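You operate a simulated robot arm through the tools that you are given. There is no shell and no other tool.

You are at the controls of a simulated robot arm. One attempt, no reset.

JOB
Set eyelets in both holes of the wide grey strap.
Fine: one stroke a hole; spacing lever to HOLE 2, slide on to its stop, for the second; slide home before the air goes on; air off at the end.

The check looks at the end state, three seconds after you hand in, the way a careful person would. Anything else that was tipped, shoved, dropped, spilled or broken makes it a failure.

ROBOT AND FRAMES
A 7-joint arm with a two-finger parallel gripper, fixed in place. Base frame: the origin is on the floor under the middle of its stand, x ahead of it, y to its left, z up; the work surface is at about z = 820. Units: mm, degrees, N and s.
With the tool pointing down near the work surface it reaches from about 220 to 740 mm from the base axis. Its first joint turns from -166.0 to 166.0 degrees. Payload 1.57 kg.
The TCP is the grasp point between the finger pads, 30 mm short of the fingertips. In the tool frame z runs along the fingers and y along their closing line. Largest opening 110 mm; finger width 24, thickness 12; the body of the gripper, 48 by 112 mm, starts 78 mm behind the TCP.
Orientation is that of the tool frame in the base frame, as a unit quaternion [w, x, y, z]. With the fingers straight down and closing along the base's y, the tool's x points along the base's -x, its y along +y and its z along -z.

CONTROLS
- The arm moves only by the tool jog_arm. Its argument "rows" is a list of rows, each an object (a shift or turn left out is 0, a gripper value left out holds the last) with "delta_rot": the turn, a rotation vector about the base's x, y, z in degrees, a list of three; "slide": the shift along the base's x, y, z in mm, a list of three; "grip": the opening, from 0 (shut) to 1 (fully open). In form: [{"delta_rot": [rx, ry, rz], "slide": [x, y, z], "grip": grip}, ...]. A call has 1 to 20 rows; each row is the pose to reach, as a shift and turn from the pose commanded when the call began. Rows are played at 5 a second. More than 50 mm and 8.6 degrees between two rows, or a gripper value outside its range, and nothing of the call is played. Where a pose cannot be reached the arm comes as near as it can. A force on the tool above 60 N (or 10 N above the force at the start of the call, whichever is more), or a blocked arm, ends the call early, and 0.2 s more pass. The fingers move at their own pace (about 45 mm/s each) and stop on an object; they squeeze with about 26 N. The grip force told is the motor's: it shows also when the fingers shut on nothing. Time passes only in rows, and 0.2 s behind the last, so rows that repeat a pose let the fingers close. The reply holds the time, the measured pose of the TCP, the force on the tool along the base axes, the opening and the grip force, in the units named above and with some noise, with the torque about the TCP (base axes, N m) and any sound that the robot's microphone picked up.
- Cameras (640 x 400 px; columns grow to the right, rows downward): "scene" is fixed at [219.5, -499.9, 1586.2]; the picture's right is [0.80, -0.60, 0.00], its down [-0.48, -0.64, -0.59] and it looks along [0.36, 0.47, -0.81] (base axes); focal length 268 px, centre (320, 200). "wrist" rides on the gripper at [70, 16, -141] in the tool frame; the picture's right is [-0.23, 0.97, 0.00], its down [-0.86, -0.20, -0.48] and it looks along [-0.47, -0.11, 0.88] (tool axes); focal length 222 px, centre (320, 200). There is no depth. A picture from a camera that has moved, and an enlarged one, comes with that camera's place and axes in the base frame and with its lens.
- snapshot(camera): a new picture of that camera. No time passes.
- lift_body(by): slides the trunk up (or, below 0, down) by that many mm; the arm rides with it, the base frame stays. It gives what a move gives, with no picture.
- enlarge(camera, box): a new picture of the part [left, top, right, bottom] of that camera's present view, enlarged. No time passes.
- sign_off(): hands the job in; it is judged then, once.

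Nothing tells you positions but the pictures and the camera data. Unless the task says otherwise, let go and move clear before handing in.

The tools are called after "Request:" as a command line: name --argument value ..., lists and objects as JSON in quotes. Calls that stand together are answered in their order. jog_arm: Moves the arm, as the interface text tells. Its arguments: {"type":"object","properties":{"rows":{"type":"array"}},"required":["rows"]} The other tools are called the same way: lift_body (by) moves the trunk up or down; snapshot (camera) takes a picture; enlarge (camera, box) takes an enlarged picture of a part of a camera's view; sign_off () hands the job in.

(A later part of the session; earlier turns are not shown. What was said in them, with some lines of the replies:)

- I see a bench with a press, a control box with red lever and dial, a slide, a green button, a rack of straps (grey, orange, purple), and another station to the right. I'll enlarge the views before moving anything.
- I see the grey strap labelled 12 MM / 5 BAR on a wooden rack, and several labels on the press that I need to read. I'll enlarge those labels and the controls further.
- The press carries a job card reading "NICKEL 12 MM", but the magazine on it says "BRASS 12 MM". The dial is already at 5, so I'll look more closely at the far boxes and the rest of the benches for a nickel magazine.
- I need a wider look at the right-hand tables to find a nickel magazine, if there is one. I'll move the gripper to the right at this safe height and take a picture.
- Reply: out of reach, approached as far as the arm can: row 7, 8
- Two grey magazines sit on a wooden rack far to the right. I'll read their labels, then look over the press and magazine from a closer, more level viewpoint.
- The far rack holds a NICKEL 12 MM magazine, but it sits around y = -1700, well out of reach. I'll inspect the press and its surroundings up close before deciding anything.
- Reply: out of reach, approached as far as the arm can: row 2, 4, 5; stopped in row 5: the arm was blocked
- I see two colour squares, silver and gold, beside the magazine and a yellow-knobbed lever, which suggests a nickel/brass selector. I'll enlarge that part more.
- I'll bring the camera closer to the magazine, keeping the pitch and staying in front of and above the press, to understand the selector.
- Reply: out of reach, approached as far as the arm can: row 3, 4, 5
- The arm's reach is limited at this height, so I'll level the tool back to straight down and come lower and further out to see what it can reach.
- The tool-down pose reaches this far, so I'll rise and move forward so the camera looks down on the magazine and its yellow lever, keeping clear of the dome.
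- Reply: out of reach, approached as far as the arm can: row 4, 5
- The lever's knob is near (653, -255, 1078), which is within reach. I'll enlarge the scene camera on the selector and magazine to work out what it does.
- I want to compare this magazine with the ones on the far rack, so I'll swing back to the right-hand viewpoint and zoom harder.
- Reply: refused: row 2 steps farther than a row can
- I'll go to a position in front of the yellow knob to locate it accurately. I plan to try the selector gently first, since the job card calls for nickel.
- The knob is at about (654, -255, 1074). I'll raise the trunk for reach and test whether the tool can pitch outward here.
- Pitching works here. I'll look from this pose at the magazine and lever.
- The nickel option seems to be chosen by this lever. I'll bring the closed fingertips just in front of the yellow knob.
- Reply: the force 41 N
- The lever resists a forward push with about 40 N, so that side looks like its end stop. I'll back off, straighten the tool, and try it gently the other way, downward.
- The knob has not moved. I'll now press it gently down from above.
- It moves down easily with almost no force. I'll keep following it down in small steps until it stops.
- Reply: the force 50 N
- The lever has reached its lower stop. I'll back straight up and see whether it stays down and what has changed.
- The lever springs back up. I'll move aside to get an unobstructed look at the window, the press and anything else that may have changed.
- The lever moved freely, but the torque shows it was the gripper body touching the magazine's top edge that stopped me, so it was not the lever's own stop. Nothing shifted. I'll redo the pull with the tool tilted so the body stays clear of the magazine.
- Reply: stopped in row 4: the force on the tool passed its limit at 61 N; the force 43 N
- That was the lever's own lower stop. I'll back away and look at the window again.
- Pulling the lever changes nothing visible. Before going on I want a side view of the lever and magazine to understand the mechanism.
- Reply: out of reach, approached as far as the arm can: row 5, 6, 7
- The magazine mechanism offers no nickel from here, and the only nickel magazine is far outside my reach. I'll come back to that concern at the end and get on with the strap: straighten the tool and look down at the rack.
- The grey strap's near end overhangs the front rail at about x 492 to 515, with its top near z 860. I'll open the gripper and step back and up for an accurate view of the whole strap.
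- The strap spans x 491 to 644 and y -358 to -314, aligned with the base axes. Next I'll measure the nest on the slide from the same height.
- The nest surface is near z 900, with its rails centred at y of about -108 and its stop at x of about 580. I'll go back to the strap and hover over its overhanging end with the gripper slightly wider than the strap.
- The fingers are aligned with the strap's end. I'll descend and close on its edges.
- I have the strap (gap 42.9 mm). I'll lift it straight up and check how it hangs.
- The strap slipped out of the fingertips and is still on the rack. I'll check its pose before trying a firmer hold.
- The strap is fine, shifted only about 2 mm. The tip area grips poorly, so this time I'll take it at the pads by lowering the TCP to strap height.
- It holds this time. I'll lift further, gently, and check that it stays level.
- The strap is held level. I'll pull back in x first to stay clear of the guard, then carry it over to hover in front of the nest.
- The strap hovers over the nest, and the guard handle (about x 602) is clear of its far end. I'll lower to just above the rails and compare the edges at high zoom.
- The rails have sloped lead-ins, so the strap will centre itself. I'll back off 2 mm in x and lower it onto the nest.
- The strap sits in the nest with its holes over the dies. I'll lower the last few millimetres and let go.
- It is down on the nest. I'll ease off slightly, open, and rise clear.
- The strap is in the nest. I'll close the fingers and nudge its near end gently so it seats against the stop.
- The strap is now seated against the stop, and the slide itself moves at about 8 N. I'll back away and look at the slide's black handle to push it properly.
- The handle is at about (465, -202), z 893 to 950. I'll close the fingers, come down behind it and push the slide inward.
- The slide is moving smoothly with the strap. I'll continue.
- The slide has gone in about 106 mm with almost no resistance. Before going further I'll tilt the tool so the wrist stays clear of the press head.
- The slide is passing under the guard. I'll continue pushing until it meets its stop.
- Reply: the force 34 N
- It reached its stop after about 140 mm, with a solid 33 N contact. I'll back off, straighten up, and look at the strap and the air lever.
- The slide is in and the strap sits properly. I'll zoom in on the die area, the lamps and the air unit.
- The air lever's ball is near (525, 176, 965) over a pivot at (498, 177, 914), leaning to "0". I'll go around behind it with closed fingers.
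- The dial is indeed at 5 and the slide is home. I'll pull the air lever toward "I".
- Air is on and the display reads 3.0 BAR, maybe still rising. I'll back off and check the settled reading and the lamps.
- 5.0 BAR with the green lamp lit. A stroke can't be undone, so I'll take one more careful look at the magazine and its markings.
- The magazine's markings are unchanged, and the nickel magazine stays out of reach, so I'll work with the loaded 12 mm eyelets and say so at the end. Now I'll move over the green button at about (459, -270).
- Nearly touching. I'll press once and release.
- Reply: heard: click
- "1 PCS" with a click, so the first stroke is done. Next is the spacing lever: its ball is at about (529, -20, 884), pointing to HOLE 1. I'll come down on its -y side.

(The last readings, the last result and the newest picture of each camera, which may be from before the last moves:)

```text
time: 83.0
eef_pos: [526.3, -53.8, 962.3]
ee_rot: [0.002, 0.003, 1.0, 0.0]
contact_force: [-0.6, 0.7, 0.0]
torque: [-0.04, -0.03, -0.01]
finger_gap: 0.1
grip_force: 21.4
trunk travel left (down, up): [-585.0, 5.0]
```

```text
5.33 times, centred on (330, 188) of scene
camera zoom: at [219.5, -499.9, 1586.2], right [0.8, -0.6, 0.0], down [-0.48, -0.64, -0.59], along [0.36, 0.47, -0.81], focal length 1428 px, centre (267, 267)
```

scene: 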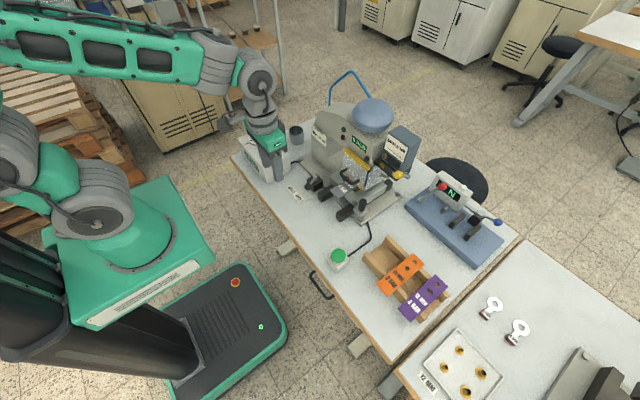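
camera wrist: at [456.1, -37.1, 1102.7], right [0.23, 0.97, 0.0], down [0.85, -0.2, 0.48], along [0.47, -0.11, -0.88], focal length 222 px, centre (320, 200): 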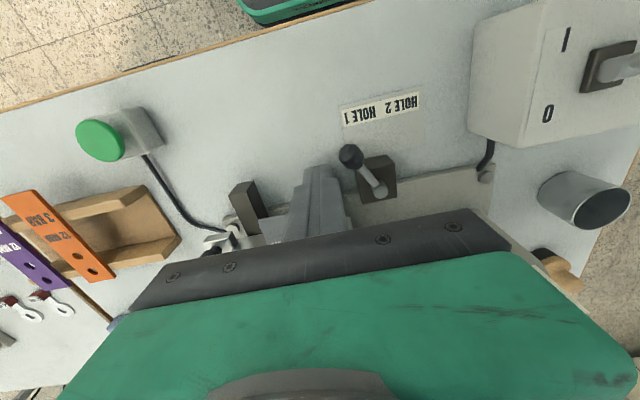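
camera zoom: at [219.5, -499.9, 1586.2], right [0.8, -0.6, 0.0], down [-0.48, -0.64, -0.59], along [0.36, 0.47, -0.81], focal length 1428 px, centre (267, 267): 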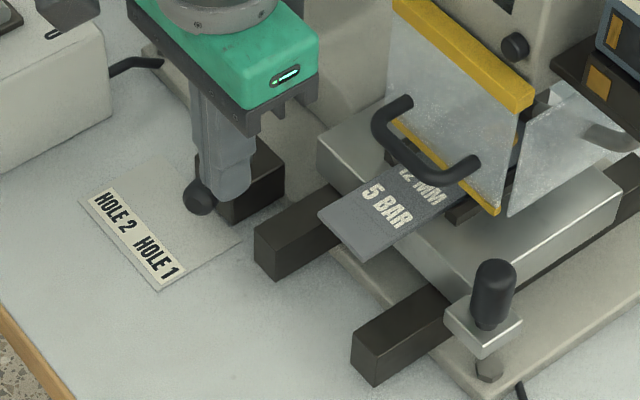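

Request:
jog_arm --rows '[{"slide": [-1, -1, -30]}, {"slide": [-1, -1, -62]}, {"slide": [-1, 8, -62]}, {"slide": [-1, 15, -62]}, {"slide": [-1, 22, -62]}, {"slide": [-1, 29, -62]}]'

Request:
enlarge --camera "scene" --box '[280, 150, 380, 225]'

```text
time: 84.4
eef_pos: [524.3, -23.6, 899.3]
ee_rot: [0.002, 0.002, 1.0, 0.001]
contact_force: [0.2, 0.4, 0.6]
torque: [0.0, -0.05, 0.02]
finger_gap: 0.0
grip_force: 21.6
trunk travel left (down, up): [-585.0, 5.0]
```

```text
5.33 times, centred on (330, 188) of scene
camera zoom: at [219.5, -499.9, 1586.2], right [0.8, -0.6, 0.0], down [-0.48, -0.64, -0.59], along [0.36, 0.47, -0.81], focal length 1428 px, centre (267, 267)
```

zoom: 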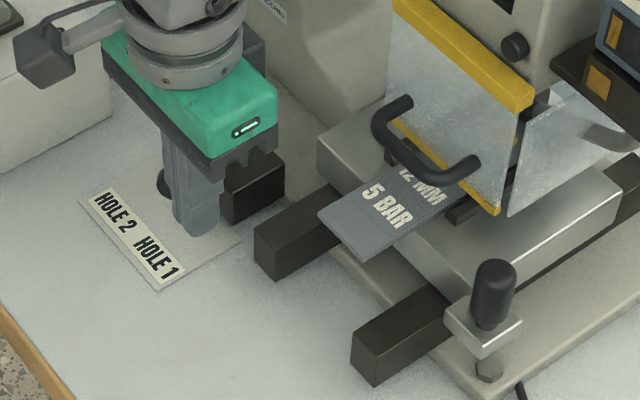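

The lever is swinging toward HOLE 2. I'll continue to its stop.

Request:
jog_arm --rows '[{"slide": [0, 7, 0]}, {"slide": [0, 14, 0]}, {"slide": [1, 20, 0]}, {"slide": [2, 26, 0]}, {"slide": [3, 31, 0]}]'

Request:
enlarge --camera "scene" --box '[280, 150, 380, 225]'

Request:
enlarge --camera "wrist" --box '[240, 100, 420, 240]'

```text
time: 85.6
eef_pos: [525.0, 6.8, 899.3]
ee_rot: [0.001, 0.003, 1.0, 0.0]
contact_force: [-0.9, -2.2, 1.7]
torque: [0.01, 0.01, -0.01]
finger_gap: 0.1
grip_force: 21.5
trunk travel left (down, up): [-585.0, 5.0]
```

```text
5.33 times, centred on (330, 188) of scene
camera zoom: at [219.5, -499.9, 1586.2], right [0.8, -0.6, 0.0], down [-0.48, -0.64, -0.59], along [0.36, 0.47, -0.81], focal length 1428 px, centre (267, 267)
```

zoom: 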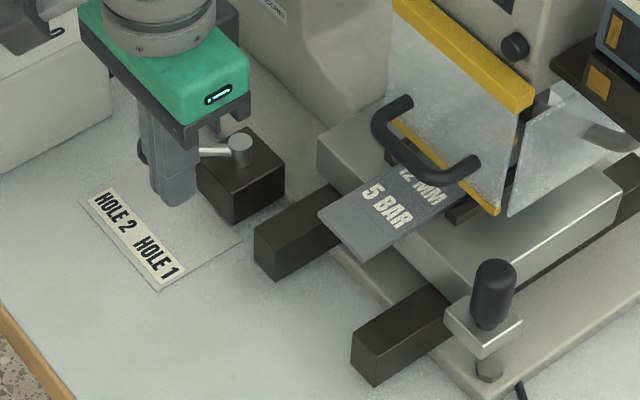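

```text
2.86 times, centred on (330, 170) of wrist
camera zoom: at [455.9, 21.7, 1039.9], right [0.23, 0.97, 0.0], down [0.85, -0.2, 0.48], along [0.47, -0.11, -0.88], focal length 635 px, centre (291, 286)
```

zoom: 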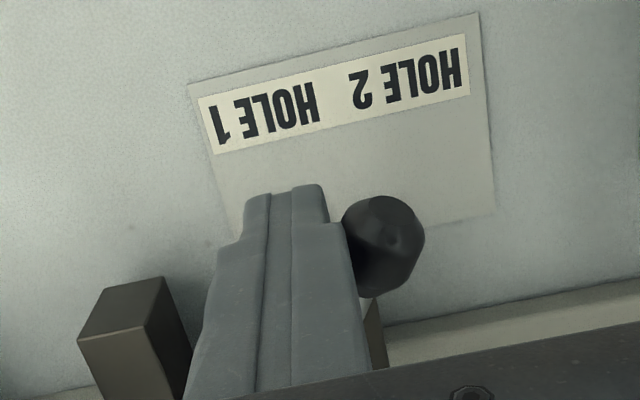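

Request:
jog_arm --rows '[{"slide": [1, 2, 0]}, {"slide": [1, 4, 0]}]'

Request:
enlarge --camera "scene" --box '[280, 150, 380, 225]'

```text
time: 86.2
eef_pos: [524.9, 6.5, 898.8]
ee_rot: [0.0, 0.004, 1.0, -0.001]
contact_force: [-4.6, -23.5, -3.7]
torque: [-0.18, 0.09, 0.03]
finger_gap: 0.0
grip_force: 21.7
trunk travel left (down, up): [-585.0, 5.0]
```

```text
5.33 times, centred on (330, 188) of scene
camera zoom: at [219.5, -499.9, 1586.2], right [0.8, -0.6, 0.0], down [-0.48, -0.64, -0.59], along [0.36, 0.47, -0.81], focal length 1428 px, centre (267, 267)
```

zoom: 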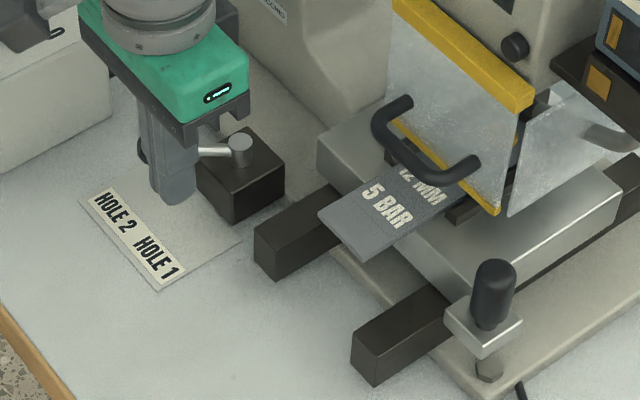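

The lever is firmly at HOLE 2. I'll back away and set up behind the slide handle again with the tilted tool.

Request:
jog_arm --rows '[{"slide": [0, -12, 0]}, {"slide": [-5, -18, 40]}, {"slide": [-20, -35, 75]}, {"slide": [-35, -70, 90]}, {"delta_rot": [0, -7, 0], "slide": [-45, -110, 90]}, {"delta_rot": [0, -14, 0], "slide": [-45, -150, 85]}, {"delta_rot": [0, -21, 0], "slide": [-40, -185, 75]}, {"delta_rot": [0, -28, 0], "slide": [-30, -213, 60]}, {"delta_rot": [0, -28, 0], "slide": [-15, -213, 42]}]'

Request:
snapshot --camera "wrist"

Request:
enlarge --camera "scene" --box '[290, 130, 410, 235]'

```text
time: 88.2
eef_pos: [514.4, -202.1, 939.7]
ee_rot: [0.244, 0.002, 0.97, -0.001]
contact_force: [0.8, 0.0, 0.7]
torque: [-0.03, 0.03, 0.03]
finger_gap: 0.0
grip_force: 21.0
trunk travel left (down, up): [-585.0, 5.0]
```

```text
taken
camera wrist: at [385.4, -186.0, 1031.7], right [0.2, 0.97, 0.11], down [0.53, -0.2, 0.83], along [0.82, -0.11, -0.55], focal length 222 px, centre (320, 200)
```

wrist: 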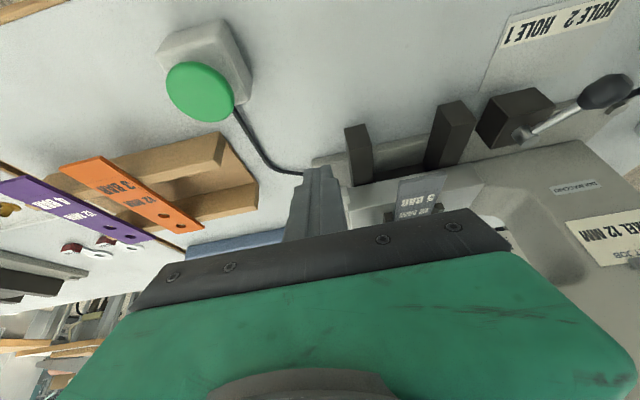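

```text
3.81 times, centred on (350, 182) of scene
camera zoom: at [219.5, -499.9, 1586.2], right [0.8, -0.6, 0.0], down [-0.48, -0.64, -0.59], along [0.36, 0.47, -0.81], focal length 1020 px, centre (206, 267)
```

zoom: 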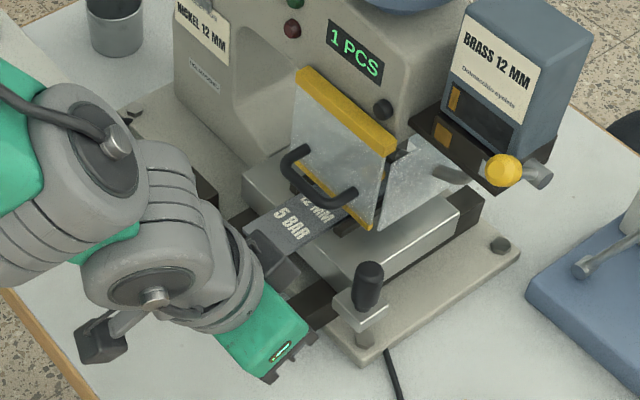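

Request:
jog_arm --rows '[{"slide": [16, 0, 0]}, {"slide": [32, 0, 0]}, {"slide": [45, 0, 0]}, {"slide": [53, 0, 0]}, {"slide": [59, 0, 0]}, {"slide": [65, 0, 0]}, {"slide": [71, 0, 0]}]'

Request:
enlarge --camera "scene" --box '[290, 130, 410, 235]'

```text
time: 89.8
eef_pos: [583.8, -202.9, 941.7]
ee_rot: [0.243, 0.002, 0.97, 0.0]
contact_force: [-1.1, 0.1, -0.1]
torque: [0.0, 0.0, 0.01]
finger_gap: 0.2
grip_force: 21.1
trunk travel left (down, up): [-585.0, 5.0]
```

```text
3.81 times, centred on (350, 182) of scene
camera zoom: at [219.5, -499.9, 1586.2], right [0.8, -0.6, 0.0], down [-0.48, -0.64, -0.59], along [0.36, 0.47, -0.81], focal length 1020 px, centre (206, 267)
```

zoom: 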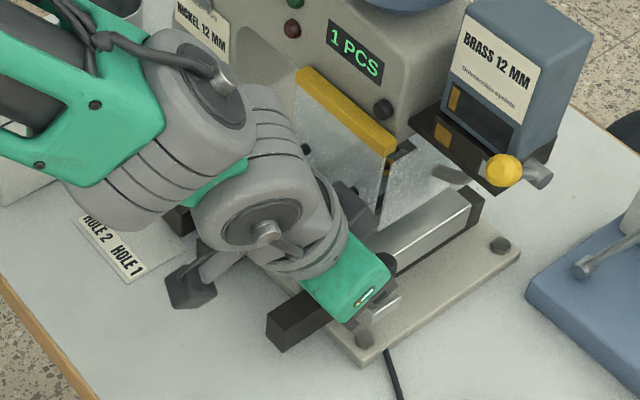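

Request:
jog_arm --rows '[{"slide": [5, 0, 0]}, {"slide": [10, 0, 0]}, {"slide": [14, 0, 0]}, {"slide": [18, 0, 0]}]'

Request:
enlarge --camera "scene" --box '[290, 130, 410, 235]'

```text
time: 90.8
eef_pos: [602.0, -204.0, 941.6]
ee_rot: [0.242, 0.003, 0.97, 0.0]
contact_force: [-8.9, 0.0, 2.2]
torque: [0.0, 0.12, 0.03]
finger_gap: 0.0
grip_force: 21.6
trunk travel left (down, up): [-585.0, 5.0]
```

```text
3.81 times, centred on (350, 182) of scene
camera zoom: at [219.5, -499.9, 1586.2], right [0.8, -0.6, 0.0], down [-0.48, -0.64, -0.59], along [0.36, 0.47, -0.81], focal length 1020 px, centre (206, 267)
```

zoom: 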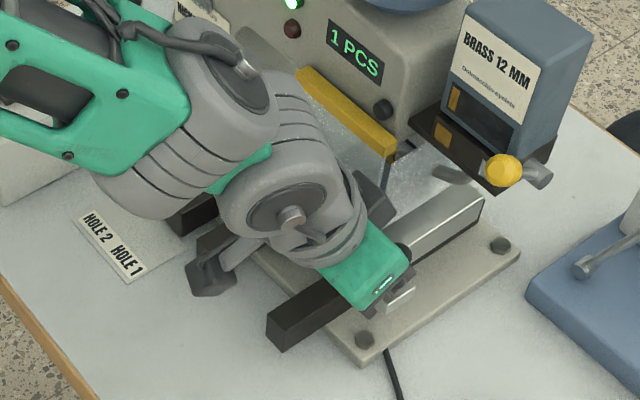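

Request:
jog_arm --rows '[{"slide": [2, 0, 0]}, {"slide": [4, 0, 0]}]'

```text
time: 91.4
eef_pos: [600.2, -203.1, 941.6]
ee_rot: [0.241, 0.004, 0.97, 0.0]
contact_force: [-30.2, -1.4, 8.2]
torque: [0.03, 0.45, 0.03]
finger_gap: 0.0
grip_force: 20.9
trunk travel left (down, up): [-585.0, 5.0]
```

The second stop is reached, exactly 30 mm further in. I'll back off and return to the green button.

Request:
jog_arm --rows '[{"slide": [-25, 0, 0]}, {"slide": [-50, 0, 10]}, {"delta_rot": [0, 7, 0], "slide": [-75, -5, 35]}, {"delta_rot": [0, 14, 0], "slide": [-97, -15, 60]}, {"delta_rot": [0, 21, 0], "slide": [-117, -30, 70]}, {"delta_rot": [0, 28, 0], "slide": [-134, -50, 60]}, {"delta_rot": [0, 28, 0], "slide": [-147, -66, 35]}, {"delta_rot": [0, 28, 0], "slide": [-147, -66, 8]}]'

Request:
enlarge --camera "scene" --box '[300, 100, 420, 290]'

Request:
enlarge --camera "wrist" --box '[240, 100, 420, 240]'

```text
time: 93.2
eef_pos: [458.4, -268.7, 950.8]
ee_rot: [0.0, 0.003, 1.0, 0.0]
contact_force: [0.3, -0.7, 0.7]
torque: [0.01, 0.01, 0.01]
finger_gap: 0.0
grip_force: 21.3
trunk travel left (down, up): [-585.0, 5.0]
```

```text
2.11 times, centred on (360, 195) of scene
camera zoom: at [219.5, -499.9, 1586.2], right [0.8, -0.6, 0.0], down [-0.48, -0.64, -0.59], along [0.36, 0.47, -0.81], focal length 564 px, centre (236, 210)
```

zoom: 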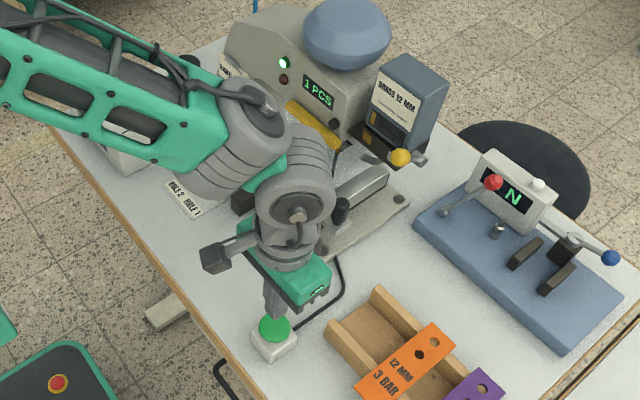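

```text
2.86 times, centred on (330, 170) of wrist
camera zoom: at [388.3, -252.9, 1091.8], right [0.23, 0.97, 0.0], down [0.85, -0.2, 0.48], along [0.47, -0.11, -0.88], focal length 635 px, centre (291, 286)
```

zoom: 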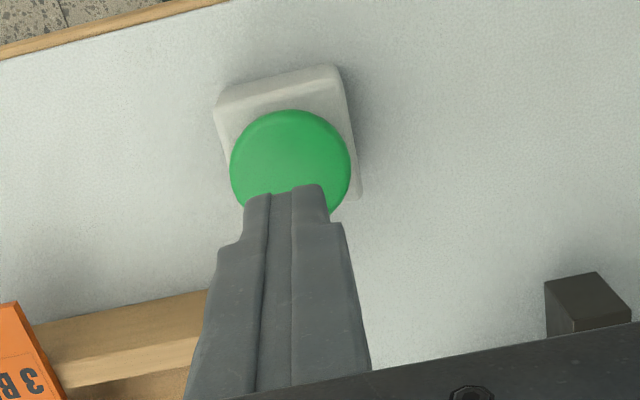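

Green lamp on, "1 PCS", lever at HOLE 2 and slide at its stop. I'll press the button once for the second hole.

Request:
jog_arm --rows '[{"slide": [0, 0, -20]}, {"slide": [0, 0, -38]}, {"slide": [0, 0, -45]}, {"slide": [0, 0, -49]}, {"slide": [0, 0, -53]}, {"slide": [0, 0, -35]}, {"slide": [0, 0, -5]}]'

Request:
enlarge --camera "scene" --box '[300, 100, 420, 230]'

```text
time: 94.8
eef_pos: [458.6, -267.2, 945.4]
ee_rot: [0.001, 0.002, 1.0, 0.0]
contact_force: [0.5, 0.7, 0.5]
torque: [0.0, -0.01, 0.01]
finger_gap: 0.0
grip_force: 21.3
trunk travel left (down, up): [-585.0, 5.0]
heard: click
```

```text
3.08 times, centred on (360, 165) of scene
camera zoom: at [219.5, -499.9, 1586.2], right [0.8, -0.6, 0.0], down [-0.48, -0.64, -0.59], along [0.36, 0.47, -0.81], focal length 824 px, centre (197, 308)
```

zoom: 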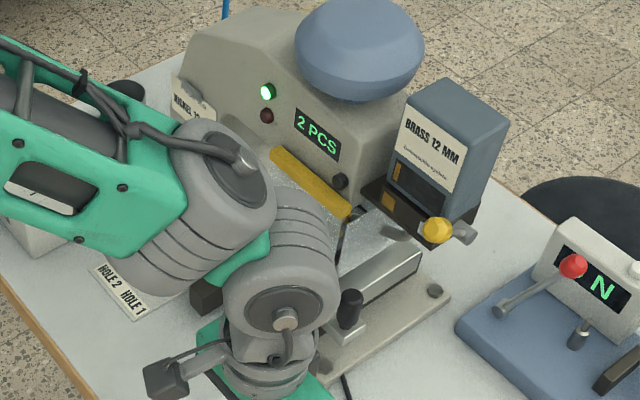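

"2 PCS": both strokes are done. Next is air off: I'll go to the air lever on its near side and push it back to "0".

Request:
jog_arm --rows '[{"slide": [-3, 10, 40]}, {"slide": [-6, 35, 75]}, {"slide": [-9, 70, 100]}, {"slide": [-12, 110, 110]}, {"slide": [-14, 152, 115]}, {"slide": [-16, 194, 115]}, {"slide": [-18, 236, 115]}, {"slide": [-20, 278, 115]}, {"slide": [-22, 320, 115]}, {"slide": [-24, 362, 115]}, {"slide": [-26, 402, 115]}, {"slide": [-28, 441, 115]}]'

Request:
snapshot --camera "wrist"

Request:
enlarge --camera "scene" --box '[232, 112, 312, 186]'

Request:
enlarge --camera "scene" --box '[300, 120, 420, 230]'

```text
time: 97.4
eef_pos: [430.8, 171.8, 1057.9]
ee_rot: [0.001, 0.002, 1.0, -0.001]
contact_force: [-0.9, 0.9, 0.0]
torque: [0.0, -0.01, 0.03]
finger_gap: 0.1
grip_force: 21.1
trunk travel left (down, up): [-585.0, 5.0]
```

```text
taken
camera wrist: at [359.8, 188.5, 1199.0], right [0.23, 0.97, 0.0], down [0.85, -0.2, 0.48], along [0.47, -0.11, -0.88], focal length 222 px, centre (320, 200)
```

wrist: 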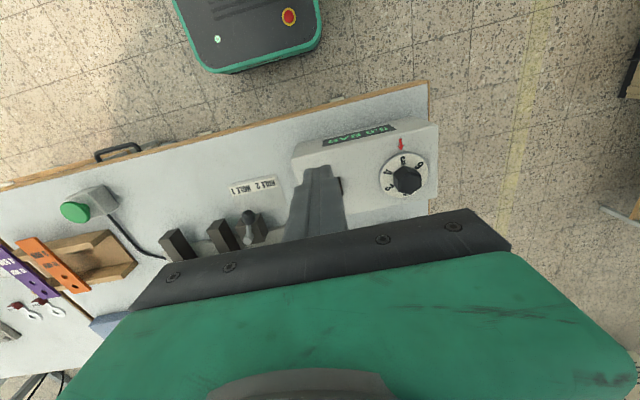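

```text
5.41 times, centred on (272, 149) of scene
camera zoom: at [219.5, -499.9, 1586.2], right [0.8, -0.6, 0.0], down [-0.48, -0.64, -0.59], along [0.36, 0.47, -0.81], focal length 1447 px, centre (580, 476)
```

zoom: 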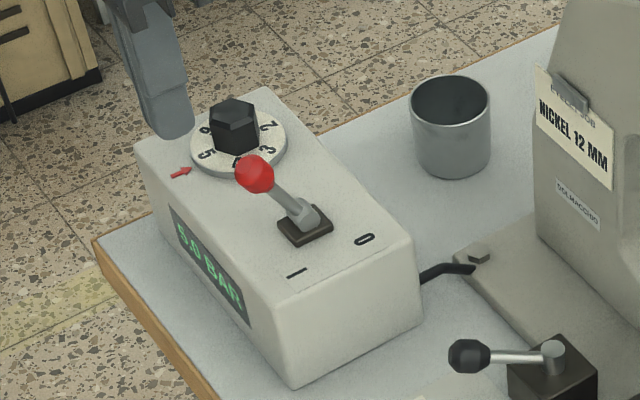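

```text
3.64 times, centred on (360, 175) of scene
camera zoom: at [219.5, -499.9, 1586.2], right [0.8, -0.6, 0.0], down [-0.48, -0.64, -0.59], along [0.36, 0.47, -0.81], focal length 974 px, centre (174, 291)
```

zoom: 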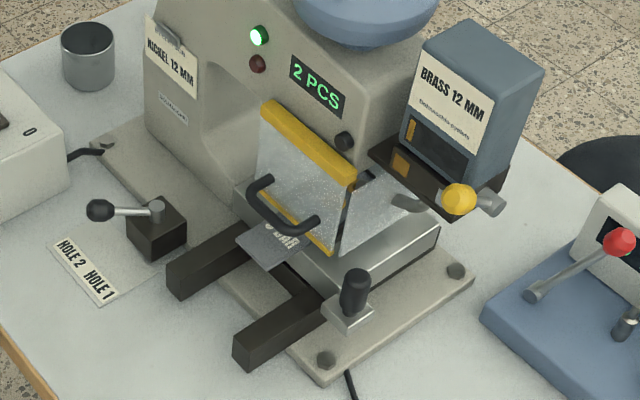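

Request:
jog_arm --rows '[{"slide": [0, 3, -30]}, {"slide": [0, 3, -60]}, {"slide": [0, 3, -77]}, {"slide": [10, 3, -77]}, {"slide": [18, 3, -77]}, {"slide": [26, 3, -77]}, {"slide": [34, 3, -77]}, {"slide": [42, 3, -77]}]'

Request:
enlarge --camera "scene" --box '[232, 112, 312, 186]'

```text
time: 99.2
eef_pos: [472.3, 174.8, 982.7]
ee_rot: [0.002, 0.003, 1.0, -0.001]
contact_force: [-0.8, 0.1, 0.1]
torque: [0.0, -0.02, -0.01]
finger_gap: 0.0
grip_force: 21.5
trunk travel left (down, up): [-585.0, 5.0]
```

```text
5.41 times, centred on (272, 149) of scene
camera zoom: at [219.5, -499.9, 1586.2], right [0.8, -0.6, 0.0], down [-0.48, -0.64, -0.59], along [0.36, 0.47, -0.81], focal length 1447 px, centre (580, 476)
```

zoom: 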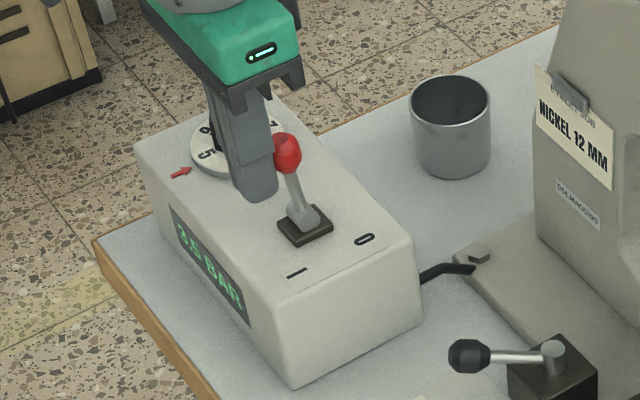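

Request:
jog_arm --rows '[{"slide": [8, 0, 0]}, {"slide": [16, 0, 0]}, {"slide": [23, 0, 0]}, {"slide": [29, 0, 0]}, {"slide": [33, 0, 0]}]'

Request:
enlarge --camera "scene" --box '[232, 112, 312, 186]'

```text
time: 100.4
eef_pos: [502.2, 173.9, 982.5]
ee_rot: [-0.001, 0.001, 1.0, -0.001]
contact_force: [-16.3, -2.8, 9.1]
torque: [0.02, 0.31, -0.04]
finger_gap: 0.2
grip_force: 21.3
trunk travel left (down, up): [-585.0, 5.0]
```

```text
5.41 times, centred on (272, 149) of scene
camera zoom: at [219.5, -499.9, 1586.2], right [0.8, -0.6, 0.0], down [-0.48, -0.64, -0.59], along [0.36, 0.47, -0.81], focal length 1447 px, centre (580, 476)
```

zoom: 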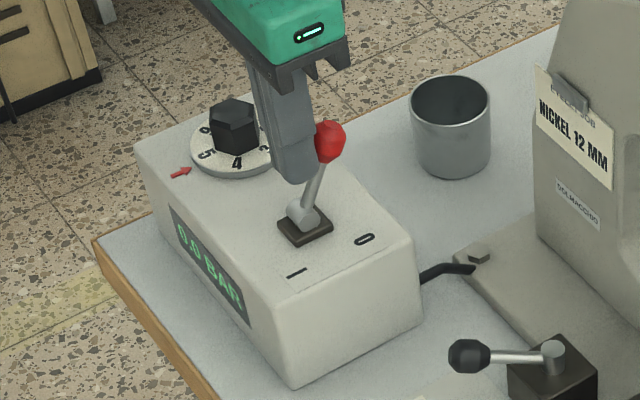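

Air is off (0.0 BAR, lever at its "0" stop). I'll move clear and inspect the result.

Request:
jog_arm --rows '[{"slide": [-12, 0, 0]}, {"slide": [-20, 0, 30]}, {"slide": [-35, 0, 65]}, {"slide": [-55, 0, 95]}, {"slide": [-75, 0, 120]}]'

Request:
enlarge --camera "scene" --box '[232, 112, 312, 186]'

Request:
enlarge --camera "scene" --box '[335, 150, 395, 200]'

Request:
snapshot --camera "scene"

```text
time: 101.6
eef_pos: [428.7, 174.8, 1100.5]
ee_rot: [0.0, 0.003, 1.0, 0.0]
contact_force: [0.4, -0.6, 0.1]
torque: [-0.03, 0.0, -0.04]
finger_gap: 0.0
grip_force: 21.1
trunk travel left (down, up): [-585.0, 5.0]
```

```text
5.41 times, centred on (272, 149) of scene
camera zoom: at [219.5, -499.9, 1586.2], right [0.8, -0.6, 0.0], down [-0.48, -0.64, -0.59], along [0.36, 0.47, -0.81], focal length 1447 px, centre (580, 476)
```

zoom: 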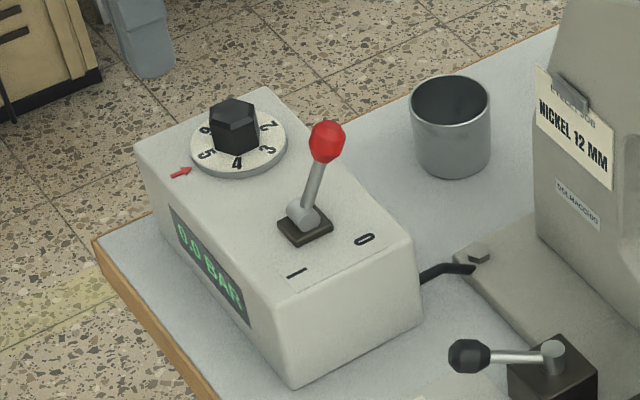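

```text
8.00 times, centred on (365, 175) of scene
camera zoom: at [219.5, -499.9, 1586.2], right [0.8, -0.6, 0.0], down [-0.48, -0.64, -0.59], along [0.36, 0.47, -0.81], focal length 2142 px, centre (-40, 400)
```

zoom: 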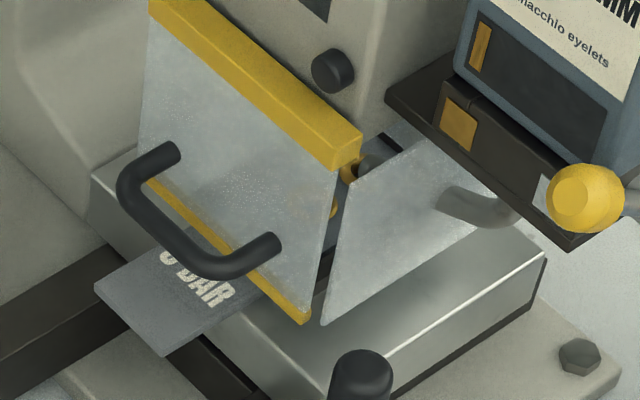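

```text
taken
```

scene: 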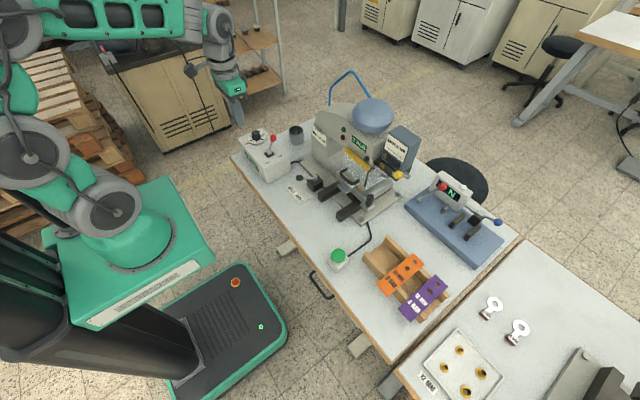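

Gold eyelets are visible through the guard. I'll zoom in to confirm both are set.

Request:
enlarge --camera "scene" --box '[365, 163, 385, 183]'

Request:
enlarge --camera "scene" --box '[350, 165, 375, 190]'

Request:
enlarge --camera "scene" --box '[320, 190, 460, 310]'

```text
16.00 times, centred on (375, 173) of scene
camera zoom: at [219.5, -499.9, 1586.2], right [0.8, -0.6, 0.0], down [-0.48, -0.64, -0.59], along [0.36, 0.47, -0.81], focal length 4284 px, centre (-560, 632)
```

zoom: 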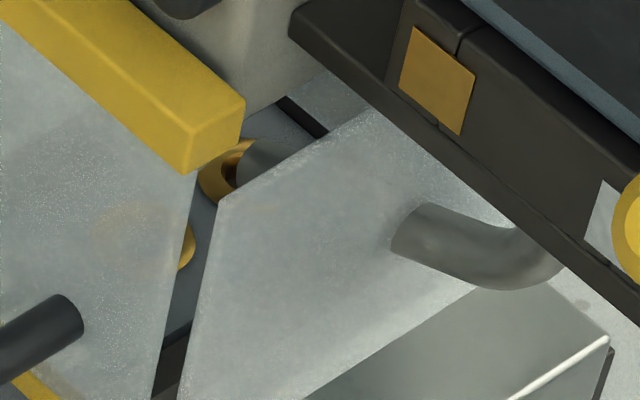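

```text
16.00 times, centred on (362, 178) of scene
camera zoom: at [219.5, -499.9, 1586.2], right [0.8, -0.6, 0.0], down [-0.48, -0.64, -0.59], along [0.36, 0.47, -0.81], focal length 4284 px, centre (-360, 560)
```

zoom: 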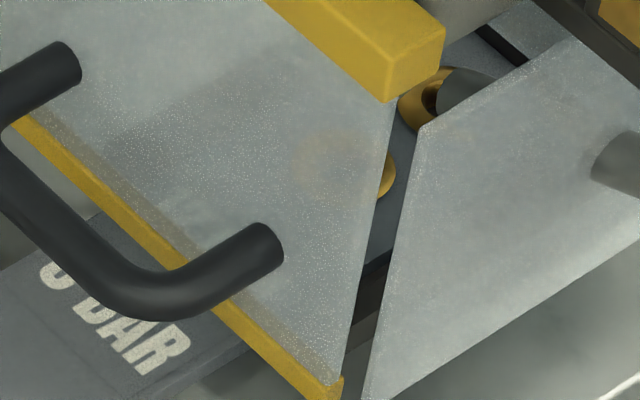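

```text
3.33 times, centred on (390, 250) of scene
camera zoom: at [219.5, -499.9, 1586.2], right [0.8, -0.6, 0.0], down [-0.48, -0.64, -0.59], along [0.36, 0.47, -0.81], focal length 892 px, centre (87, 33)
```

zoom: 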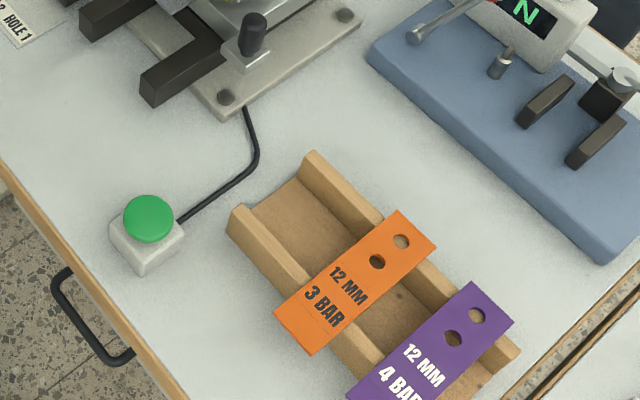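

Both holes of the grey strap now hold an eyelet. The counter reads 2 PCS, the air is off at 0.0 BAR, nothing else is disturbed and the arm is clear, so I'm handing in.

One mismatch I couldn't fix: the press's job card says NICKEL 12 MM, but the magazine loaded is BRASS 12 MM, so **these eyelets are brass**. The only nickel magazine I could see is far outside this arm's reach. While looking for a selector I also pulled the yellow magazine lever twice with the air off. It sprang back both times with no visible change. On the first pull the gripper body pressed on the magazine's top edge with about 50 N, and nothing moved.

Request:
sign_off

```text
The job is handed in.
```

Both holes of the wide grey strap have an eyelet set, but the eyelets are **brass and the job card on the press says NICKEL 12 MM**. The magazine loaded was BRASS 12 MM. The only nickel magazine I could see was on a far rack, well out of this arm's reach. If the card applies to this strap, it will need redoing in nickel.

- **Strokes:** one per hole at 5.0 BAR, as printed on the strap, and the counter went from 0 to 2 PCS. I could see both eyelets through the guard, but I did not pull the slide out to inspect them closely.
- **Order:** the slide was at its HOLE 1 stop before the air went on. I then moved the spacing lever to HOLE 2 and pushed the slide on to its second stop for the second stroke.
- **How I left it:** the air is off at 0.0 BAR. The strap is still in the press with the slide in, and the spacing lever is at HOLE 2.

Three things happened along the way:

- **Yellow magazine lever:** I pulled it twice with the air off, looking for a nickel selector. It sprang back each time with no visible change.
- **Contact with the magazine:** on the first pull the gripper pressed on the magazine's top edge with about 50 N. Nothing appeared to move.
- **Strap slip:** the strap slipped from my first grip while still on its rack, shifting about 2 mm. The second grip held.
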